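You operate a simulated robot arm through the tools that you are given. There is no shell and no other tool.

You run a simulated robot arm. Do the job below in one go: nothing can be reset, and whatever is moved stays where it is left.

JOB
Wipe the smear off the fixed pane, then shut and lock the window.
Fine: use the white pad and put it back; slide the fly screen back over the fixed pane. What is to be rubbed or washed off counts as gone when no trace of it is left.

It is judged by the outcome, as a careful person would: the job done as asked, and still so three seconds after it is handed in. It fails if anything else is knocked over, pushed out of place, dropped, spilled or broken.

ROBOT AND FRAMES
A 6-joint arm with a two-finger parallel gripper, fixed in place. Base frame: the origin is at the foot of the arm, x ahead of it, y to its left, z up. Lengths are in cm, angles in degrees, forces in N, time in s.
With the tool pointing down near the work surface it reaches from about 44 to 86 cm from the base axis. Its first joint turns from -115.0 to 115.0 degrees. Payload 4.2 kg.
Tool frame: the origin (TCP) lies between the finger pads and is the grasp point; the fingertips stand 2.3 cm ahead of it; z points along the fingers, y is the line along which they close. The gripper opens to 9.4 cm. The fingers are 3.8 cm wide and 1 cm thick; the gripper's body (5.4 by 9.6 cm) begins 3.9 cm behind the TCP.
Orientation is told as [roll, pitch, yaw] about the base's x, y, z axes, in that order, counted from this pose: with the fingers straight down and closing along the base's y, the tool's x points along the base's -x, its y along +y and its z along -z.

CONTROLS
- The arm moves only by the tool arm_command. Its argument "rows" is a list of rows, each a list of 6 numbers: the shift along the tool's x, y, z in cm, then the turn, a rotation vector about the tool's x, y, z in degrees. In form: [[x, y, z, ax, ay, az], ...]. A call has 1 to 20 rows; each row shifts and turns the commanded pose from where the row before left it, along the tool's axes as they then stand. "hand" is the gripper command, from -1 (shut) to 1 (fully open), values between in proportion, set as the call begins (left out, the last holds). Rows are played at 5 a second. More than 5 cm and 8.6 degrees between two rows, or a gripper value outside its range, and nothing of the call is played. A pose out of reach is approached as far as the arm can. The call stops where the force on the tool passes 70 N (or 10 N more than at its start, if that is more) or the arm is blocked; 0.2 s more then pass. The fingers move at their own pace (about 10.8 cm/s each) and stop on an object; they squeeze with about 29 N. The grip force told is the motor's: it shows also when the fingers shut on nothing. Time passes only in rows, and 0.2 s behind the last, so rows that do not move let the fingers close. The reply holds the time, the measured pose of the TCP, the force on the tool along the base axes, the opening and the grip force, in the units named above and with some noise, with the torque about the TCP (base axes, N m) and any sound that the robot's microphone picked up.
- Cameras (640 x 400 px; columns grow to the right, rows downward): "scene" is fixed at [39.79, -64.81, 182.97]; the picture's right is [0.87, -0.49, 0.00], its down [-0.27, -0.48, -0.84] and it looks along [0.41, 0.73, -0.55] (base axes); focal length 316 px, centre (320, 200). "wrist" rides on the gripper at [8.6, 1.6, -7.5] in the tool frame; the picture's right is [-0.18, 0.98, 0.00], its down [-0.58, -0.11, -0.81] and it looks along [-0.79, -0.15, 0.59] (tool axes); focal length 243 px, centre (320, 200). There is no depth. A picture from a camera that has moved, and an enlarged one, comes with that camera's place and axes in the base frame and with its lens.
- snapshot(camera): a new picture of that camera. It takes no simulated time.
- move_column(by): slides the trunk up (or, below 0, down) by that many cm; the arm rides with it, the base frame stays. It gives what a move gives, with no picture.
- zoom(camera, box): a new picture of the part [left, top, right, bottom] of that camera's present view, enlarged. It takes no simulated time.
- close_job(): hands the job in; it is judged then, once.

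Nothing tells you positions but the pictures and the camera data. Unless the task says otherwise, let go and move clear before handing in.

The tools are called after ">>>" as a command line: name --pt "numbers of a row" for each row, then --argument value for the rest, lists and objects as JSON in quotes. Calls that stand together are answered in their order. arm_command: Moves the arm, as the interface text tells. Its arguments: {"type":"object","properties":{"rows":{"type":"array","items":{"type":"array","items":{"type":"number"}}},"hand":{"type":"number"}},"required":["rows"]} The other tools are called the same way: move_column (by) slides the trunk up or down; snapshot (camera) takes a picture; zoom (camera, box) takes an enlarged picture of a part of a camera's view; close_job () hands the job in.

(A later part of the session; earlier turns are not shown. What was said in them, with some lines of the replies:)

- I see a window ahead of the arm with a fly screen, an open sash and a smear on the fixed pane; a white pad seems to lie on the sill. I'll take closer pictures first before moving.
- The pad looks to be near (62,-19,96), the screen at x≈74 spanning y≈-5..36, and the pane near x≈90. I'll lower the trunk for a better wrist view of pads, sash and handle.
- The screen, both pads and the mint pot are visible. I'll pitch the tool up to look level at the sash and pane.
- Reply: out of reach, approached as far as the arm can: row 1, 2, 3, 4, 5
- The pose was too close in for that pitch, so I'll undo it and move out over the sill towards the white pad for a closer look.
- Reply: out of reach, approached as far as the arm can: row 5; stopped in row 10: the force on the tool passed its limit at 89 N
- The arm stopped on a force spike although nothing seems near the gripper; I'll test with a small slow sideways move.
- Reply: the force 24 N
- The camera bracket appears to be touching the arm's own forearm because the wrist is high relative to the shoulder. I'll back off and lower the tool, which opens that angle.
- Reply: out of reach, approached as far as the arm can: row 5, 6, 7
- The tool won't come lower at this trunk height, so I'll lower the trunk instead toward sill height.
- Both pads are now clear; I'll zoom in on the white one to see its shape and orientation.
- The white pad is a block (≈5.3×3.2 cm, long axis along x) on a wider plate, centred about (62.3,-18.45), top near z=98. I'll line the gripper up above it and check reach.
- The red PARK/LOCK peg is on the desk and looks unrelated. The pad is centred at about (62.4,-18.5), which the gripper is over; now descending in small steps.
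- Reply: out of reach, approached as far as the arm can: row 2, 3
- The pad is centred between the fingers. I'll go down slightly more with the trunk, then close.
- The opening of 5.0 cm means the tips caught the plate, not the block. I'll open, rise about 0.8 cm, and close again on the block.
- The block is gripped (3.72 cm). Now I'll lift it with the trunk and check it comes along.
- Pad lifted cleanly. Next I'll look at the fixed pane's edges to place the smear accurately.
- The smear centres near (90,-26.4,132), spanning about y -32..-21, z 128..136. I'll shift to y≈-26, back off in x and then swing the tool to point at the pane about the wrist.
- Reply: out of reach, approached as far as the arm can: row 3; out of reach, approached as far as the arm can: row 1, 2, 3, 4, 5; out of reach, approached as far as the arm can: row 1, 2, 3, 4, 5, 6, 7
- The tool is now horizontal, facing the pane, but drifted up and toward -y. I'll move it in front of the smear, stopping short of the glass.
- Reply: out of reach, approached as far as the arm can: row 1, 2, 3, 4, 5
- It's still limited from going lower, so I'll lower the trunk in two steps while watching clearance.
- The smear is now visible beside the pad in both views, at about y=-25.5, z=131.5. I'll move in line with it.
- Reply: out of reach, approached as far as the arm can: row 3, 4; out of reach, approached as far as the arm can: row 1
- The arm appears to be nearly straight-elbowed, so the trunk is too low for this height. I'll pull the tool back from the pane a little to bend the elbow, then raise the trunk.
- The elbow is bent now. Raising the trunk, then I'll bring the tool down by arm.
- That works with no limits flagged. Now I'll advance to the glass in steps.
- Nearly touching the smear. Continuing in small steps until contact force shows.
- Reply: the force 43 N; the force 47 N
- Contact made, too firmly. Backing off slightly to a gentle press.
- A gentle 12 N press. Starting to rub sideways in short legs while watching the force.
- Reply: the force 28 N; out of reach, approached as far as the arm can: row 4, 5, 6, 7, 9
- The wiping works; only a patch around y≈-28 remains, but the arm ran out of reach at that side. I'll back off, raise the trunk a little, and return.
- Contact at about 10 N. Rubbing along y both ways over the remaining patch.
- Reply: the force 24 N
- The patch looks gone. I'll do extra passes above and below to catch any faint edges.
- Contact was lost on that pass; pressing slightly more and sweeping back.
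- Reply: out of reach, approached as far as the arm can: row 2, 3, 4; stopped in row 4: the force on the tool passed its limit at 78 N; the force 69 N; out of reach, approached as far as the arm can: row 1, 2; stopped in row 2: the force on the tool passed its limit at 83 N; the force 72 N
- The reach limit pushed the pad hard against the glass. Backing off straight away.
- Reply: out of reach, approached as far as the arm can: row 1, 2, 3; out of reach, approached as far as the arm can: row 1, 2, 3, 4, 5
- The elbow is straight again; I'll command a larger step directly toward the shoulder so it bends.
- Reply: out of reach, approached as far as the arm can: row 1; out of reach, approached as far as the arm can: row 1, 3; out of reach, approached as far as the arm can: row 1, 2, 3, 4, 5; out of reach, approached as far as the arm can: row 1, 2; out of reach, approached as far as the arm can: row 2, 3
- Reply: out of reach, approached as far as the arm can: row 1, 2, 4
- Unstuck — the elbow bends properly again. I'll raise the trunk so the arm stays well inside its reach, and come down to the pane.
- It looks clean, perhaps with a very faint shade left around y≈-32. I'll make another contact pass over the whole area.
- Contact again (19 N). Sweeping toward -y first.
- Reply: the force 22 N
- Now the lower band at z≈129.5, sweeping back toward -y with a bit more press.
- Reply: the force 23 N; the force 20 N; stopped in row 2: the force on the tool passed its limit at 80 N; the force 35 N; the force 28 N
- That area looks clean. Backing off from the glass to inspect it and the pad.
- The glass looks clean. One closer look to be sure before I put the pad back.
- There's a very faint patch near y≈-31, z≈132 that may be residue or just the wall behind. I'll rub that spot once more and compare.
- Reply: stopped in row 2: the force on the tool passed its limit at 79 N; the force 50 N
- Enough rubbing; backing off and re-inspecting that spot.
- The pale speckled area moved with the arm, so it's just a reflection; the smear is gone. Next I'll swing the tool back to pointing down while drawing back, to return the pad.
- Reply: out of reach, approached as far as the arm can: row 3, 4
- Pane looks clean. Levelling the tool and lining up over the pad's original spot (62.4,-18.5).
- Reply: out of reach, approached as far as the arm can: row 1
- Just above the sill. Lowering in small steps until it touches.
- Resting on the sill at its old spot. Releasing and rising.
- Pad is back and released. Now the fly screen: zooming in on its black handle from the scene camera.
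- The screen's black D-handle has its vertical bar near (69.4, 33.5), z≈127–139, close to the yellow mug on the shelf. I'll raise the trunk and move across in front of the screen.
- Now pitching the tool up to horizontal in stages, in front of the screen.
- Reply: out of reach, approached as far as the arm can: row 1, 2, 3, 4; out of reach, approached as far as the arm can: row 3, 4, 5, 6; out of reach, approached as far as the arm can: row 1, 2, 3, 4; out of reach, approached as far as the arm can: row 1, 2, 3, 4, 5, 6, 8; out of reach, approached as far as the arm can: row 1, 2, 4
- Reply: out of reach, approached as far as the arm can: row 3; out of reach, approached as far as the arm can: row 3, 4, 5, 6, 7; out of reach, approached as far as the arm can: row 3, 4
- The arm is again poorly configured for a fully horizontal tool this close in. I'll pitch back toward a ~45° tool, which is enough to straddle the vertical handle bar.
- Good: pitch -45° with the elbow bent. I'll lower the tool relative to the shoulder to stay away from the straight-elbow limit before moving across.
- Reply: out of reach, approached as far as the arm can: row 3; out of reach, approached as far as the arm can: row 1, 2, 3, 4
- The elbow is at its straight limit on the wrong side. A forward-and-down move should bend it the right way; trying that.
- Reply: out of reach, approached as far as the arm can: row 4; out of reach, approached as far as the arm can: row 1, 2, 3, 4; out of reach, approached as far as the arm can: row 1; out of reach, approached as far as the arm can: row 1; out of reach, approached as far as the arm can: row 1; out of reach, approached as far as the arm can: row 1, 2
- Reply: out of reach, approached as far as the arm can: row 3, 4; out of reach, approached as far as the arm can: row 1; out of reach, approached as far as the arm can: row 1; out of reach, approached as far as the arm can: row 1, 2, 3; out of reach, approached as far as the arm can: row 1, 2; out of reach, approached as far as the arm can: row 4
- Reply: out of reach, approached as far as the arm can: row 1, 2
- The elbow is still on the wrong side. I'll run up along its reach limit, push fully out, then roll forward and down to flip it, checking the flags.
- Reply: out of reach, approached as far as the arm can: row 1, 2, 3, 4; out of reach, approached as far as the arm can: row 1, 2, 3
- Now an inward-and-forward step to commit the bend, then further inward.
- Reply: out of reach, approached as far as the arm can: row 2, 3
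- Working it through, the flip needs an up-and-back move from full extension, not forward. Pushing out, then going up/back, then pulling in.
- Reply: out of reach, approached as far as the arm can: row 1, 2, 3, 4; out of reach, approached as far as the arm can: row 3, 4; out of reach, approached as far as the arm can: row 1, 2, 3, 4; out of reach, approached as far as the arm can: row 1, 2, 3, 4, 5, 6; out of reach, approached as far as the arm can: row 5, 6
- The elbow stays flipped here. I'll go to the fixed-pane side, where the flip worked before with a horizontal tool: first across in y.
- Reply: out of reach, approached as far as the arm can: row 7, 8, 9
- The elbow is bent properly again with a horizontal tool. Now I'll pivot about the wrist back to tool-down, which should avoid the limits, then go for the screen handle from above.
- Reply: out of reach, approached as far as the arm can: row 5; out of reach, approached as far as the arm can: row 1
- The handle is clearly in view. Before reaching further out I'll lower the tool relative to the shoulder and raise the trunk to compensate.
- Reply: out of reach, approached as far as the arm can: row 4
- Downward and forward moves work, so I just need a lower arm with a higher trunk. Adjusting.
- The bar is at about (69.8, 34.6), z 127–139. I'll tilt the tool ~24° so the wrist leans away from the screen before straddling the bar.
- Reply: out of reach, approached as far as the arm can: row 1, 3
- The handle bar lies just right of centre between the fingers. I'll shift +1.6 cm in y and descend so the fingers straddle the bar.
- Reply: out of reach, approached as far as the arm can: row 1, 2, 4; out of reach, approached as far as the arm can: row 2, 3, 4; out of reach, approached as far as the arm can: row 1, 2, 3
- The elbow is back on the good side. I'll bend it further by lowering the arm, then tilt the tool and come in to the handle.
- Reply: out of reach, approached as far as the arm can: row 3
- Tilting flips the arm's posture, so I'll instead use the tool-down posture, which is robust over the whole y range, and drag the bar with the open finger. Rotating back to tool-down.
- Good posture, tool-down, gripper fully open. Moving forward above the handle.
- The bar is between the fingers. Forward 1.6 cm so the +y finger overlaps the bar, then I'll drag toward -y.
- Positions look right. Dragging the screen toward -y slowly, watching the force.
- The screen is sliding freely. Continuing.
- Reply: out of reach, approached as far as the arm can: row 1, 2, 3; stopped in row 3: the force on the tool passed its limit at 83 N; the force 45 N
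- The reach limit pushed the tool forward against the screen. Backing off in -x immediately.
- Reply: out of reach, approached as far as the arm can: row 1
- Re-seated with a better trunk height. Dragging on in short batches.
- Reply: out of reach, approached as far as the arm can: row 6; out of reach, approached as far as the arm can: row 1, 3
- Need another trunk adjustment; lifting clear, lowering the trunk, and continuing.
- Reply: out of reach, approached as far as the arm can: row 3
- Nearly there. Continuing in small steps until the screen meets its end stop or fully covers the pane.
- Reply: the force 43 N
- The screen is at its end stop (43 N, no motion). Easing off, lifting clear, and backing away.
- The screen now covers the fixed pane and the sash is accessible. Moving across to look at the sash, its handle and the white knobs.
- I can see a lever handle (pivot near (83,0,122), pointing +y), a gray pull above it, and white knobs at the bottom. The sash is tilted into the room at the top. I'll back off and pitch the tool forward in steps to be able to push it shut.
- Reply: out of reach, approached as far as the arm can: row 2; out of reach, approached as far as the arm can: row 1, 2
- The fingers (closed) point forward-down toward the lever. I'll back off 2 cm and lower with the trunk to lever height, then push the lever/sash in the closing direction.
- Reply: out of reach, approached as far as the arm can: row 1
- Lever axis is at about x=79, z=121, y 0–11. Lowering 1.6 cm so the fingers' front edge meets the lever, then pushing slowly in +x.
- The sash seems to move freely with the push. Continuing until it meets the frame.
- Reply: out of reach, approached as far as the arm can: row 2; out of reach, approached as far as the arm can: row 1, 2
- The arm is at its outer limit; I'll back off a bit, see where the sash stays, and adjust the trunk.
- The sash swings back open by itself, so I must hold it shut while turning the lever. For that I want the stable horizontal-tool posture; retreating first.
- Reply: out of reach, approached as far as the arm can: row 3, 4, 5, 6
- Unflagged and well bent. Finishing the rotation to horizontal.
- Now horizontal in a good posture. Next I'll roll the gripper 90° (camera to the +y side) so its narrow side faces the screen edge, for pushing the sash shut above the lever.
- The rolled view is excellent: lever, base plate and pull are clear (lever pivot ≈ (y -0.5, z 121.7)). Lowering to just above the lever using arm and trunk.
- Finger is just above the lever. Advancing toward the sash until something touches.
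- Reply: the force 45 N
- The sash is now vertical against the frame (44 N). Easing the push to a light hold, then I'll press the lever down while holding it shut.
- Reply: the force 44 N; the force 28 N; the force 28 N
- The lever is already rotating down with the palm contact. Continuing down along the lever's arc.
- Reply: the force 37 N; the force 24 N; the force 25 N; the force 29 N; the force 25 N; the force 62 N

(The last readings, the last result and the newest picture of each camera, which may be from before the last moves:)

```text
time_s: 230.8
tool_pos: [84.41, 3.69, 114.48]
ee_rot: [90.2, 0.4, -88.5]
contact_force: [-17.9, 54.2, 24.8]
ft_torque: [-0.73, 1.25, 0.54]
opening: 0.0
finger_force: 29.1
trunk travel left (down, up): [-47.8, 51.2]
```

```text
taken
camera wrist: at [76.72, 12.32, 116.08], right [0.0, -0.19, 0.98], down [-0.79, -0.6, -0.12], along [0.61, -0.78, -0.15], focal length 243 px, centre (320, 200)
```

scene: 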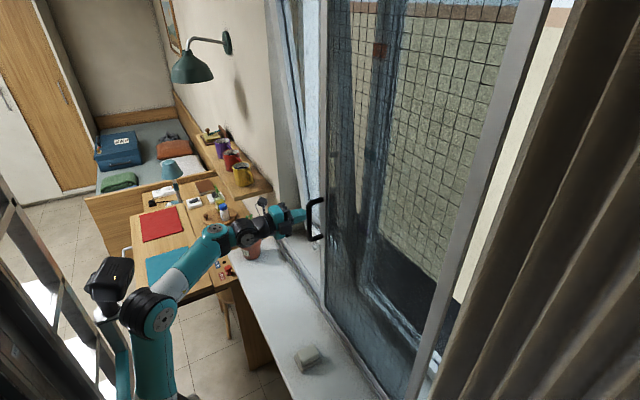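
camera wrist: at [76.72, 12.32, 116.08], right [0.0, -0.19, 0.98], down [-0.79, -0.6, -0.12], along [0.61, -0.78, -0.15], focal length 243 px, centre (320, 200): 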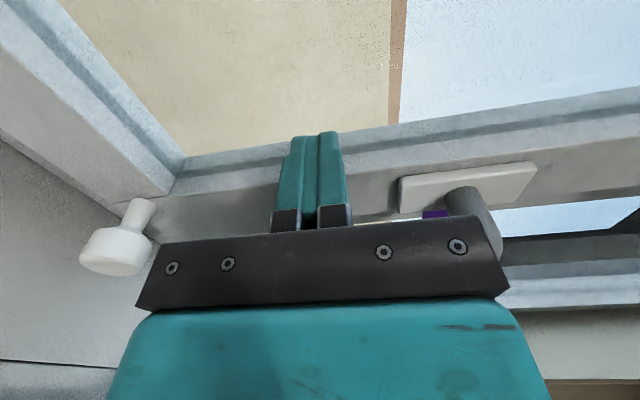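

Blocked at 54 N sideways: the fingertips have met the side of the sash stile, not necessarily the lever's stop. Easing off in +y and checking whether the sash stays shut when I back off slightly.

>>> arm_command --pt "0.5 0 0 0 0 0" --pt "0.5 0 0 0 0 0"

>>> arm_command --pt "0 0 -0.4 0 0 0" --pt "0 0 -0.4 0 0 0"

>>> snapshot --camera "wrist"

>>> zoom --camera "scene" --box '[260, 0, 400, 260]'

```text
time_s: 231.4
tool_pos: [84.29, 3.72, 114.3]
ee_rot: [90.2, 0.4, -89.5]
contact_force: [-19.1, 29.5, 24.0]
ft_torque: [-0.65, 0.62, 0.27]
opening: 0.01
finger_force: 28.5
trunk travel left (down, up): [-47.8, 51.2]
```

```text
time_s: 232.0
tool_pos: [83.84, 3.0, 113.65]
ee_rot: [89.5, 0.1, -90.4]
contact_force: [-0.3, 0.7, 0.1]
ft_torque: [0.0, 0.02, -0.08]
opening: 0.03
finger_force: 29.1
trunk travel left (down, up): [-47.8, 51.2]
```

```text
taken
camera wrist: at [76.49, 11.84, 115.56], right [0.01, -0.19, 0.98], down [-0.81, -0.57, -0.1], along [0.58, -0.8, -0.16], focal length 243 px, centre (320, 200)
```

wrist: 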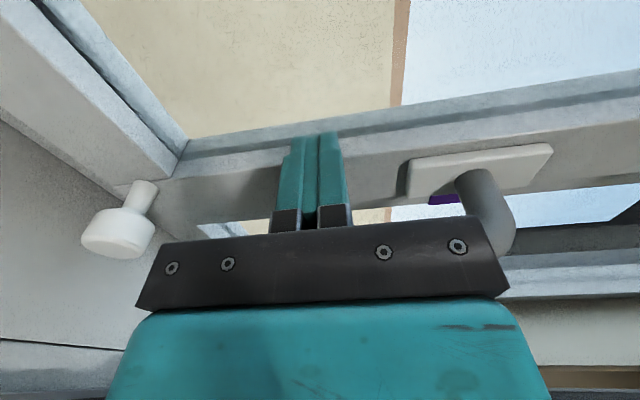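

```text
1.54 times, centred on (330, 130) of scene
camera zoom: at [39.79, -64.81, 182.97], right [0.87, -0.49, 0.0], down [-0.27, -0.48, -0.84], along [0.41, 0.73, -0.55], focal length 486 px, centre (305, 308)
```

zoom: 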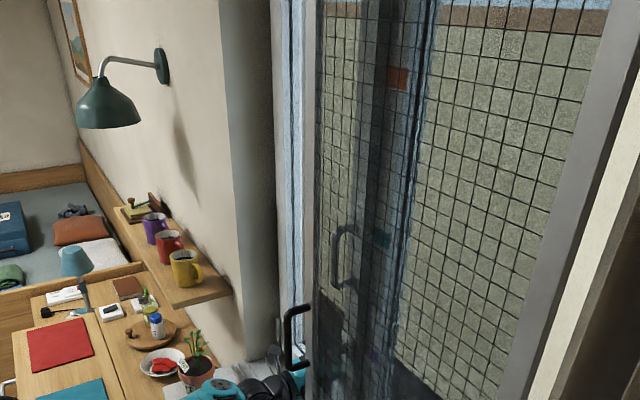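

>>> arm_command --pt "0 0 -0.7 0 0 0" --pt "0 0 -0.7 0 0 0"

>>> snapshot --camera "wrist"

>>> zoom --camera "scene" --box '[260, 0, 400, 260]'

```text
time_s: 232.6
tool_pos: [82.38, 3.23, 113.96]
ee_rot: [89.7, 0.2, -90.0]
contact_force: [0.5, 0.7, 0.4]
ft_torque: [0.01, 0.02, -0.02]
opening: 0.01
finger_force: 29.3
trunk travel left (down, up): [-47.8, 51.2]
```

```text
taken
camera wrist: at [74.95, 12.14, 115.78], right [0.0, -0.19, 0.98], down [-0.81, -0.58, -0.11], along [0.59, -0.79, -0.15], focal length 243 px, centre (320, 200)
```

wrist: 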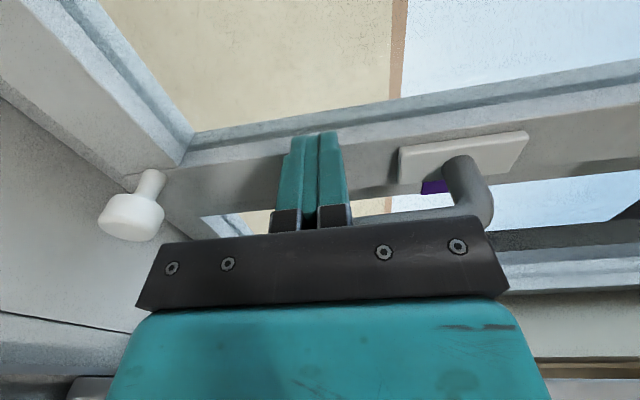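

```text
1.54 times, centred on (330, 130) of scene
camera zoom: at [39.79, -64.81, 182.97], right [0.87, -0.49, 0.0], down [-0.27, -0.48, -0.84], along [0.41, 0.73, -0.55], focal length 486 px, centre (305, 308)
```

zoom: 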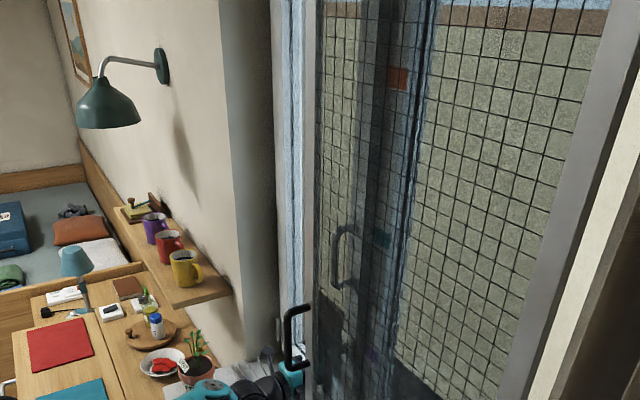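

The sash stays shut now, and the lever appears to point down. Backing further away to see the lever fully.

>>> arm_command --pt "0 0 -1.5 0 0 0" --pt "0 0 -1.5 0 0 0" --pt "0 0.8 -1.5 0 0 0" --pt "0 0.8 -1.5 0 0 0"

>>> snapshot --camera "wrist"

>>> snapshot --camera "scene"

```text
time_s: 233.6
tool_pos: [76.53, 3.37, 115.71]
ee_rot: [89.8, 0.2, -90.0]
contact_force: [0.7, -0.2, -0.8]
ft_torque: [-0.02, -0.02, -0.01]
opening: 0.0
finger_force: 29.4
trunk travel left (down, up): [-47.8, 51.2]
```

```text
taken
camera wrist: at [69.05, 12.16, 117.48], right [0.0, -0.19, 0.98], down [-0.81, -0.58, -0.11], along [0.59, -0.79, -0.15], focal length 243 px, centre (320, 200)
```

wrist: 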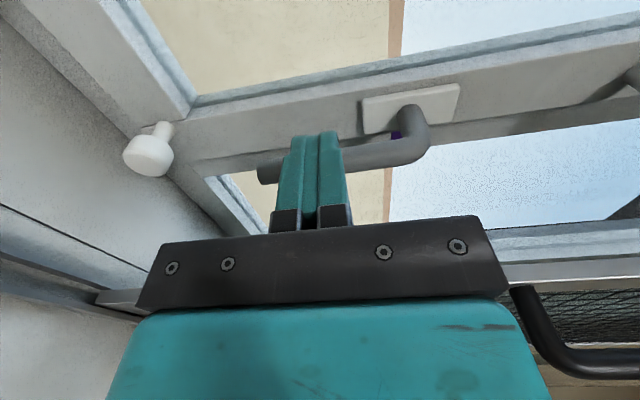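

```text
taken
```

scene: 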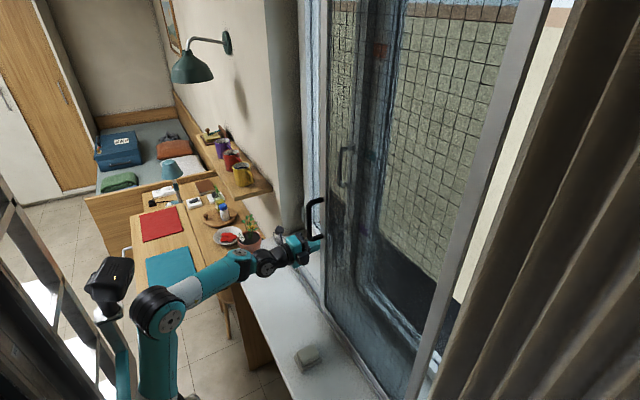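

The lever points straight down and the sash holds itself shut. I'll take a closer look at the white knobs and the closed edges to be sure nothing else needs locking.

>>> zoom --camera "wrist" --box '[80, 80, 280, 230]'

>>> zoom --camera "wrist" --box '[240, 60, 640, 240]'

>>> zoom --camera "scene" --box '[280, 100, 400, 300]'

```text
2.67 times, centred on (180, 155) of wrist
camera zoom: at [69.05, 12.16, 117.48], right [0.0, -0.19, 0.98], down [-0.81, -0.58, -0.11], along [0.59, -0.79, -0.15], focal length 647 px, centre (693, 320)
```

zoom: 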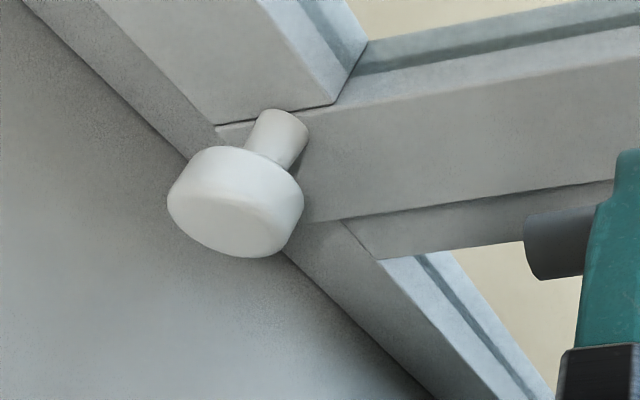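

```text
1.60 times, centred on (440, 150) of wrist
camera zoom: at [69.05, 12.16, 117.48], right [0.0, -0.19, 0.98], down [-0.81, -0.58, -0.11], along [0.59, -0.79, -0.15], focal length 388 px, centre (128, 280)
```

zoom: 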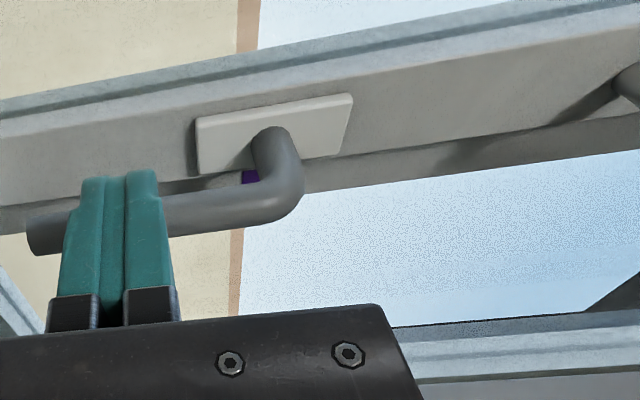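

```text
2.00 times, centred on (340, 200) of scene
camera zoom: at [39.79, -64.81, 182.97], right [0.87, -0.49, 0.0], down [-0.27, -0.48, -0.84], along [0.41, 0.73, -0.55], focal length 632 px, centre (280, 200)
```

zoom: 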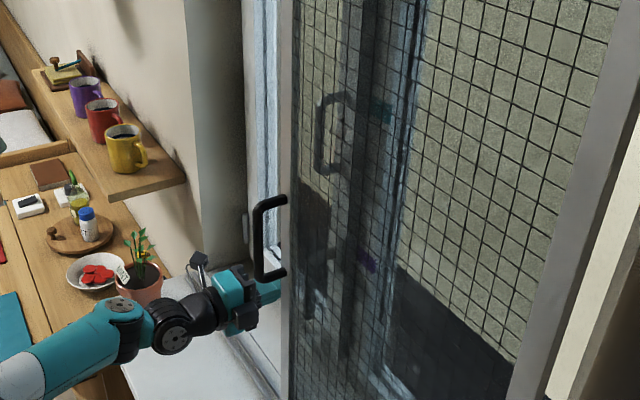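

>>> arm_command --pt "0 0.5 -1.2 0 0 0" --pt "0.3 0.5 -1.2 0 0 0" --pt "0.5 0.5 -1.0 0 0 0"

>>> snapshot --camera "wrist"

```text
time_s: 234.4
tool_pos: [72.98, 4.32, 117.27]
ee_rot: [89.9, 0.3, -90.0]
contact_force: [0.2, -0.1, -0.1]
ft_torque: [-0.01, 0.01, -0.02]
opening: 0.0
finger_force: 28.7
trunk travel left (down, up): [-47.8, 51.2]
```

```text
taken
camera wrist: at [65.59, 13.05, 118.94], right [0.0, -0.19, 0.98], down [-0.81, -0.58, -0.11], along [0.59, -0.79, -0.15], focal length 243 px, centre (320, 200)
```

wrist: 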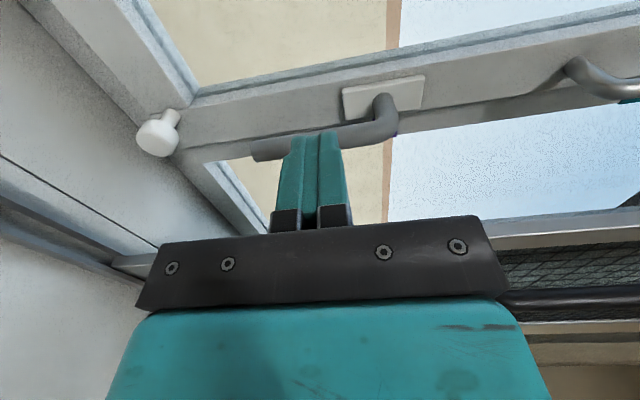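

Rolling the gripper back so I can view the sash's top and, later, the bottom knobs.

>>> arm_command --pt "0.2 0 0 0 0 -8.2" --pt "0.2 0 0 0 0 -8.2" --pt "0.2 0 0 0 0 -8.2" --pt "0 0 0 0 0 -8.2" --pt "0 0 0 0 0 -8.2" --pt "0 0 0 0 0 -8.2" --pt "0 0 0 0 0 -8.2" --pt "0 0 0 0 0 -8.2" --pt "0 0 0 0 0 -8.2" --pt "0 0 0 0 0 -8.2" --pt "0 0 0 0 0 -8"

>>> snapshot --camera "wrist"

```text
time_s: 236.8
tool_pos: [73.07, 4.87, 117.23]
ee_rot: [38.0, -89.9, -38.0]
contact_force: [0.7, 0.8, 0.8]
ft_torque: [0.06, 0.01, 0.03]
opening: 0.0
finger_force: 29.3
trunk travel left (down, up): [-47.8, 51.2]
```

```text
taken
camera wrist: at [65.58, 6.63, 108.65], right [0.0, 0.98, 0.19], down [-0.8, -0.11, 0.58], along [0.59, -0.15, 0.79], focal length 243 px, centre (320, 200)
```

wrist: 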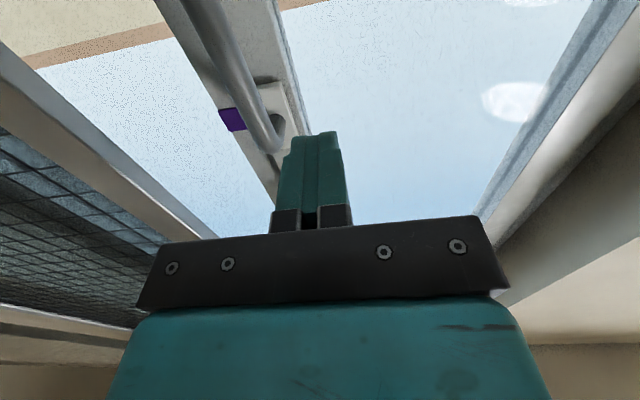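

>>> move_column --by 25

>>> snapshot --camera "wrist"

>>> snapshot --camera "scene"

```text
time_s: 239.3
tool_pos: [73.1, 4.92, 142.3]
ee_rot: [59.1, -89.8, -59.0]
contact_force: [0.1, -0.4, -0.1]
ft_torque: [0.0, -0.04, 0.04]
opening: 0.02
finger_force: 29.4
trunk travel left (down, up): [-72.8, 26.2]
```

```text
taken
camera wrist: at [65.58, 6.65, 133.65], right [0.0, 0.98, 0.19], down [-0.8, -0.11, 0.58], along [0.59, -0.15, 0.79], focal length 243 px, centre (320, 200)
```

wrist: 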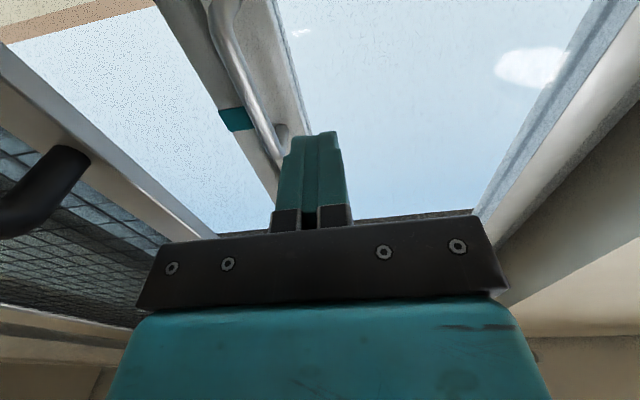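

```text
taken
```

scene: 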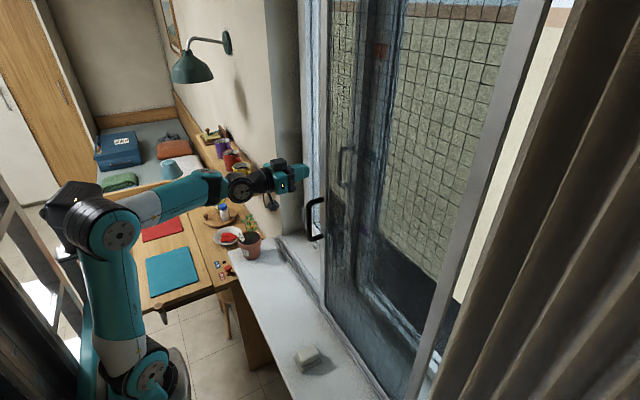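

>>> arm_command --pt "1.26 0 -0.18 0 8 0" --pt "1.27 0 -0.36 0 8 0" --pt "1.31 0 -0.54 0 8 0" --pt "1.37 0 -0.71 0 8 0" --pt "1.46 0 -0.87 0 8 0" --pt "1.56 0 -1.02 0 8 0"

>>> arm_command --pt "1.69 0 -1.15 0 8 0" --pt "1.83 0 -1.26 0 8 0" --pt "1.99 0 -1.35 0 8 0" --pt "2.16 0 -1.42 0 8 0"

>>> snapshot --camera "wrist"

>>> snapshot --camera "scene"

```text
time_s: 240.7
tool_pos: [67.08, 4.91, 136.42]
ee_rot: [0.2, -41.9, -0.2]
contact_force: [-0.2, -0.1, 0.0]
ft_torque: [0.03, -0.03, -0.01]
opening: 0.0
finger_force: 29.3
trunk travel left (down, up): [-72.8, 26.2]
```

```text
time_s: 241.7
tool_pos: [56.43, 5.86, 136.39]
ee_rot: [0.5, -10.0, 0.1]
contact_force: [-0.4, -0.9, 0.8]
ft_torque: [0.07, -0.04, 0.02]
opening: 0.0
finger_force: 28.7
out of reach, approached as far as the arm can: row 4
trunk travel left (down, up): [-72.8, 26.2]
```

```text
taken
camera wrist: at [46.66, 7.48, 142.35], right [0.18, 0.98, 0.04], down [0.43, -0.12, 0.89], along [0.88, -0.14, -0.45], focal length 243 px, centre (320, 200)
```

wrist: 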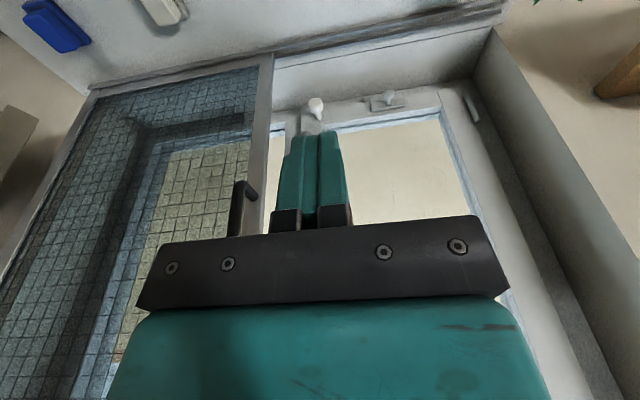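

```text
taken
```

scene: 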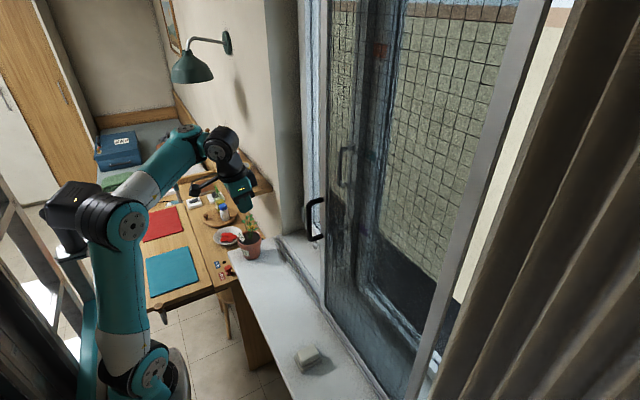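

>>> zoom --camera "wrist" --box '[280, 60, 520, 200]'

>>> zoom --camera "wrist" --box '[290, 70, 420, 150]'

```text
2.67 times, centred on (400, 130) of wrist
camera zoom: at [46.66, 7.48, 142.35], right [0.18, 0.98, 0.04], down [0.43, -0.12, 0.89], along [0.88, -0.14, -0.45], focal length 647 px, centre (107, 387)
```

zoom: 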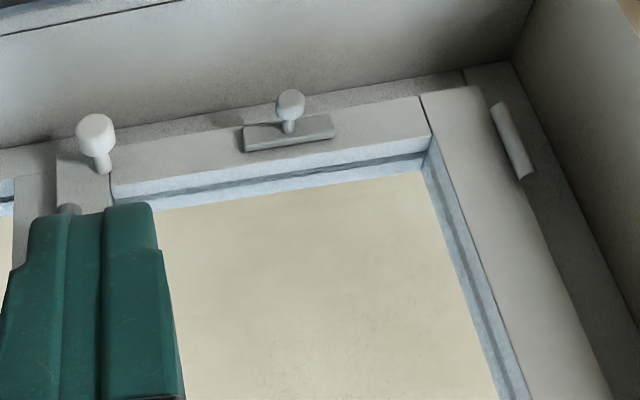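

```text
4.92 times, centred on (355, 110) of wrist
camera zoom: at [46.66, 7.48, 142.35], right [0.18, 0.98, 0.04], down [0.43, -0.12, 0.89], along [0.88, -0.14, -0.45], focal length 1194 px, centre (148, 643)
```

zoom: 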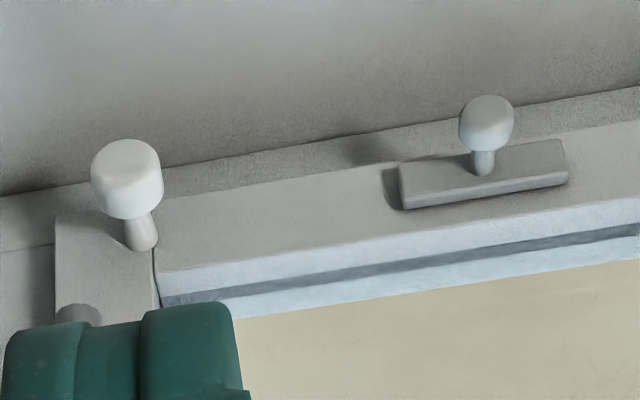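

Sash is flush, with the lever down. Let me verify the pad's final spot against the start and the overall scene.

>>> zoom --camera "scene" --box '[280, 330, 340, 390]'

>>> zoom --camera "scene" --box '[120, 110, 300, 290]'

>>> zoom --camera "wrist" --box '[0, 0, 200, 120]'

```text
6.67 times, centred on (310, 360) of scene
camera zoom: at [39.79, -64.81, 182.97], right [0.87, -0.49, 0.0], down [-0.27, -0.48, -0.84], along [0.41, 0.73, -0.55], focal length 2108 px, centre (387, -867)
```

zoom: 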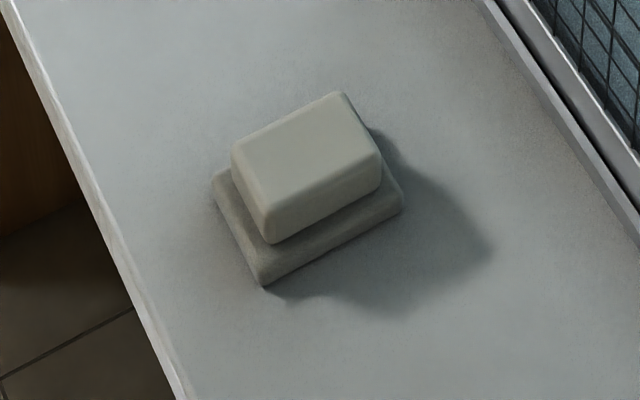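

```text
2.22 times, centred on (210, 200) of scene
camera zoom: at [39.79, -64.81, 182.97], right [0.87, -0.49, 0.0], down [-0.27, -0.48, -0.84], along [0.41, 0.73, -0.55], focal length 703 px, centre (564, 200)
```

zoom: 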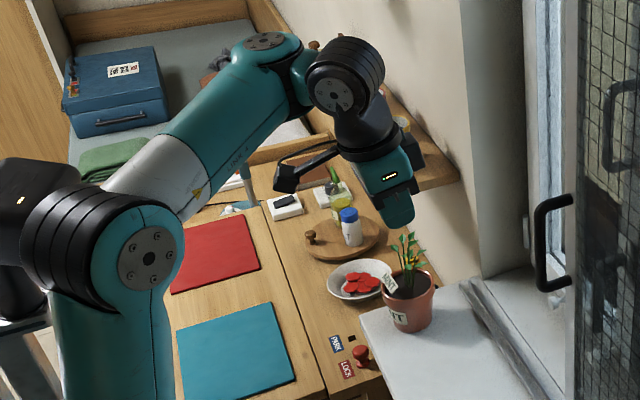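

```text
3.20 times, centred on (100, 60) of wrist
camera zoom: at [46.66, 7.48, 142.35], right [0.18, 0.98, 0.04], down [0.43, -0.12, 0.89], along [0.88, -0.14, -0.45], focal length 776 px, centre (1024, 648)
```

zoom: 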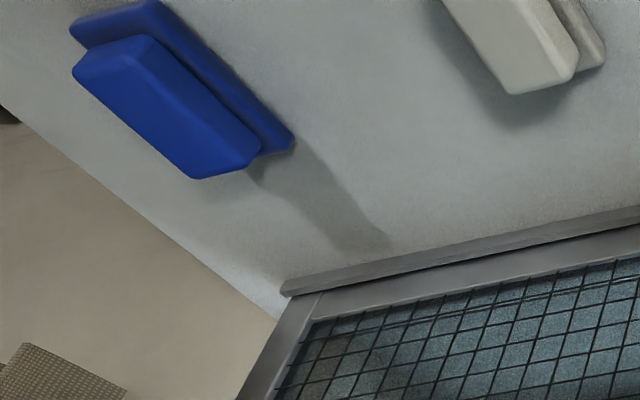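

Pad is back on its spot and the screen is at the end of its track. One more look at the lever from the side without the fingers in the way.

>>> arm_command --pt "0 2 -0.8 -0.5 5 0" --pt "0 2.5 -0.5 0 5 0" --pt "0 2.5 0 0 0 0" --pt "0 2.5 0 0 0 0" --hand 1

>>> snapshot --camera "wrist"

>>> zoom --camera "wrist" --box '[200, 60, 420, 240]'

```text
time_s: 242.7
tool_pos: [56.4, 15.42, 137.73]
ee_rot: [0.8, 0.2, 0.1]
contact_force: [-0.3, -0.5, 0.4]
ft_torque: [-0.02, 0.0, -0.02]
opening: 9.43
finger_force: 0.2
out of reach, approached as far as the arm can: row 1
trunk travel left (down, up): [-72.8, 26.2]
```

```text
taken
camera wrist: at [47.78, 17.03, 145.34], right [0.18, 0.98, 0.01], down [0.58, -0.12, 0.8], along [0.79, -0.14, -0.6], focal length 243 px, centre (320, 200)
```

wrist: 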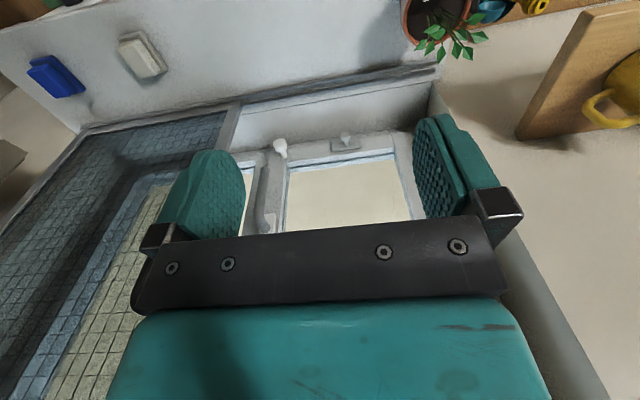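

```text
2.22 times, centred on (310, 150) of wrist
camera zoom: at [47.78, 17.03, 145.34], right [0.18, 0.98, 0.01], down [0.58, -0.12, 0.8], along [0.79, -0.14, -0.6], focal length 539 px, centre (342, 311)
```

zoom: 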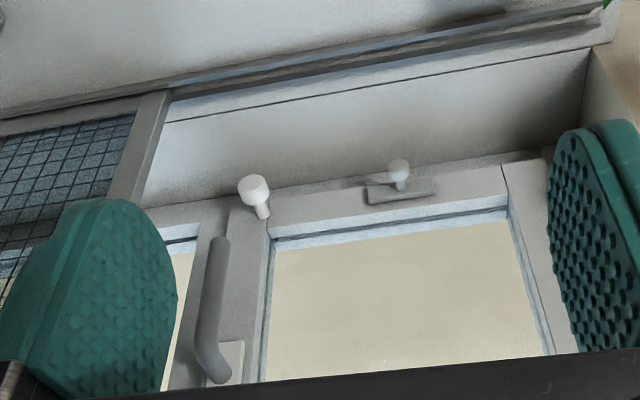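

>>> zoom --camera "wrist" --box '[262, 125, 372, 175]'

```text
5.82 times, centred on (317, 150) of wrist
camera zoom: at [47.78, 17.03, 145.34], right [0.18, 0.98, 0.01], down [0.58, -0.12, 0.8], along [0.79, -0.14, -0.6], focal length 1412 px, centre (338, 491)
```

zoom: 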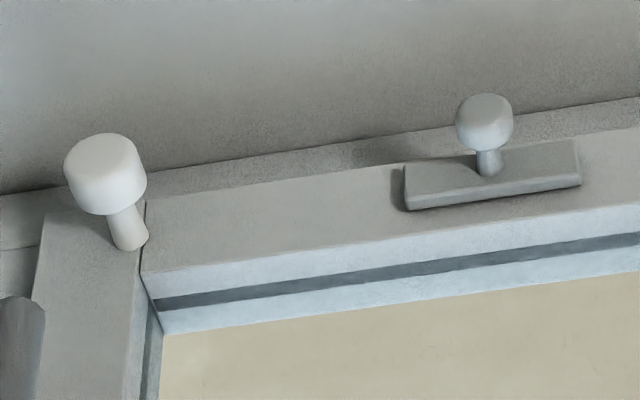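

>>> arm_command --pt "1 0 -0.5 0 0 0" --pt "1 0 -0.5 0 0 0" --pt "0 0 0 0 0 0" --pt "0 0 0 0 0 0" --pt "0 0 0 0 0 0" --pt "0 0 0 0 0 0" --pt "0 0 0 0 0 0" --pt "0 0 0 0 0 0" --pt "0 0 0 0 0 0" --pt "0 0 0 0 0 0"

>>> snapshot --camera "scene"

>>> zoom --camera "scene" --box '[380, 180, 470, 280]'

>>> zoom --camera "scene" --box '[260, 0, 400, 260]'

```text
time_s: 244.9
tool_pos: [54.46, 15.45, 138.83]
ee_rot: [0.7, 0.1, 0.0]
contact_force: [-0.9, -0.2, 0.4]
ft_torque: [-0.03, 0.0, 0.01]
opening: 9.42
finger_force: 0.1
trunk travel left (down, up): [-72.8, 26.2]
```

```text
taken
```

scene: 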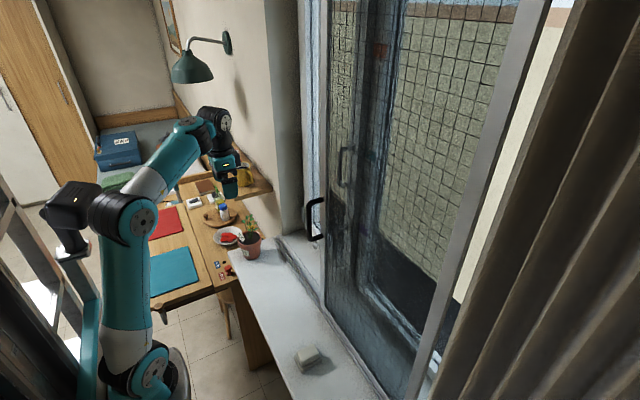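

```text
4.00 times, centred on (425, 230) of scene
camera zoom: at [39.79, -64.81, 182.97], right [0.87, -0.49, 0.0], down [-0.27, -0.48, -0.84], along [0.41, 0.73, -0.55], focal length 1265 px, centre (-100, 80)
```

zoom: 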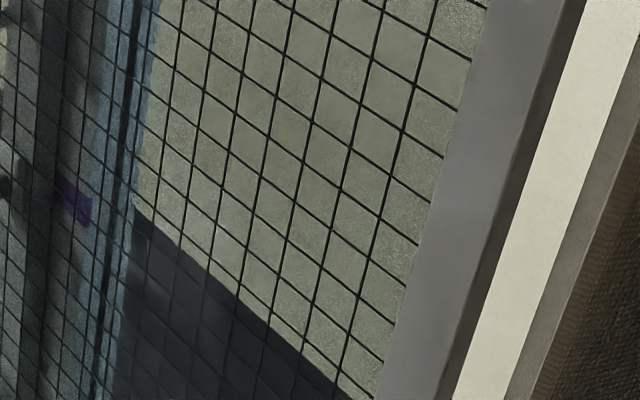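

```text
1.54 times, centred on (330, 130) of scene
camera zoom: at [39.79, -64.81, 182.97], right [0.87, -0.49, 0.0], down [-0.27, -0.48, -0.84], along [0.41, 0.73, -0.55], focal length 486 px, centre (305, 308)
```

zoom: 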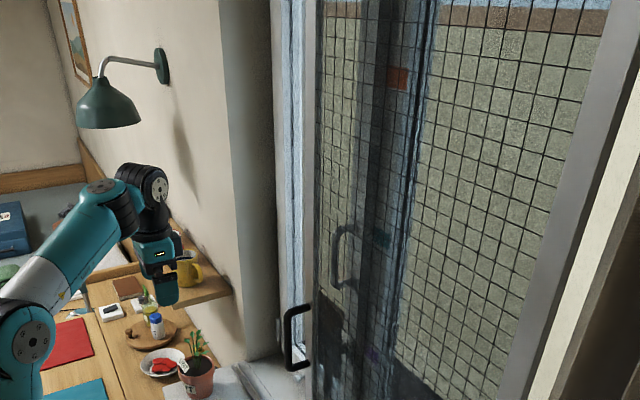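

Everything has held steady for several seconds:

- **Pane:** it looks clean through the mesh.
- **Fly screen:** it is at its end stop over the fixed pane.
- **Sash:** it is shut, with the lever pointing straight down.
- **Pad:** the white pad is back on its spot.
- **Arm:** it is clear with the gripper open.

I'm handing the job in.

>>> close_job

```text
The job is handed in.
```

I wiped the smear off the fixed pane with the white pad, put the pad back, slid the fly screen over the fixed pane, and shut and locked the window. The job is handed in; I haven't been told the result.

- **Smear:** the glass showed no trace after several passes. It also looked clean through the mesh at the end.
- **Pad:** it is back on the sill, within a few millimetres of where it started.
- **Fly screen:** it covers the fixed pane and is against its end stop.
- **Window:** before the lever was turned, the sash fell open whenever I let go. With the lever turned straight down it stayed shut. I took the lever to be the lock and did not pull on the sash to test it.
- **White knobs:** there are two on the bottom of the sash. I didn't touch them, because nothing showed they were part of the lock.

The arm hit its force limit a few times. While wiping, the pad pressed the glass at about 80 N. While sliding the screen, the gripper pushed against it at about 83 N. Once the camera bracket touched the arm itself. I saw no damage or anything else moved in the pictures afterwards.
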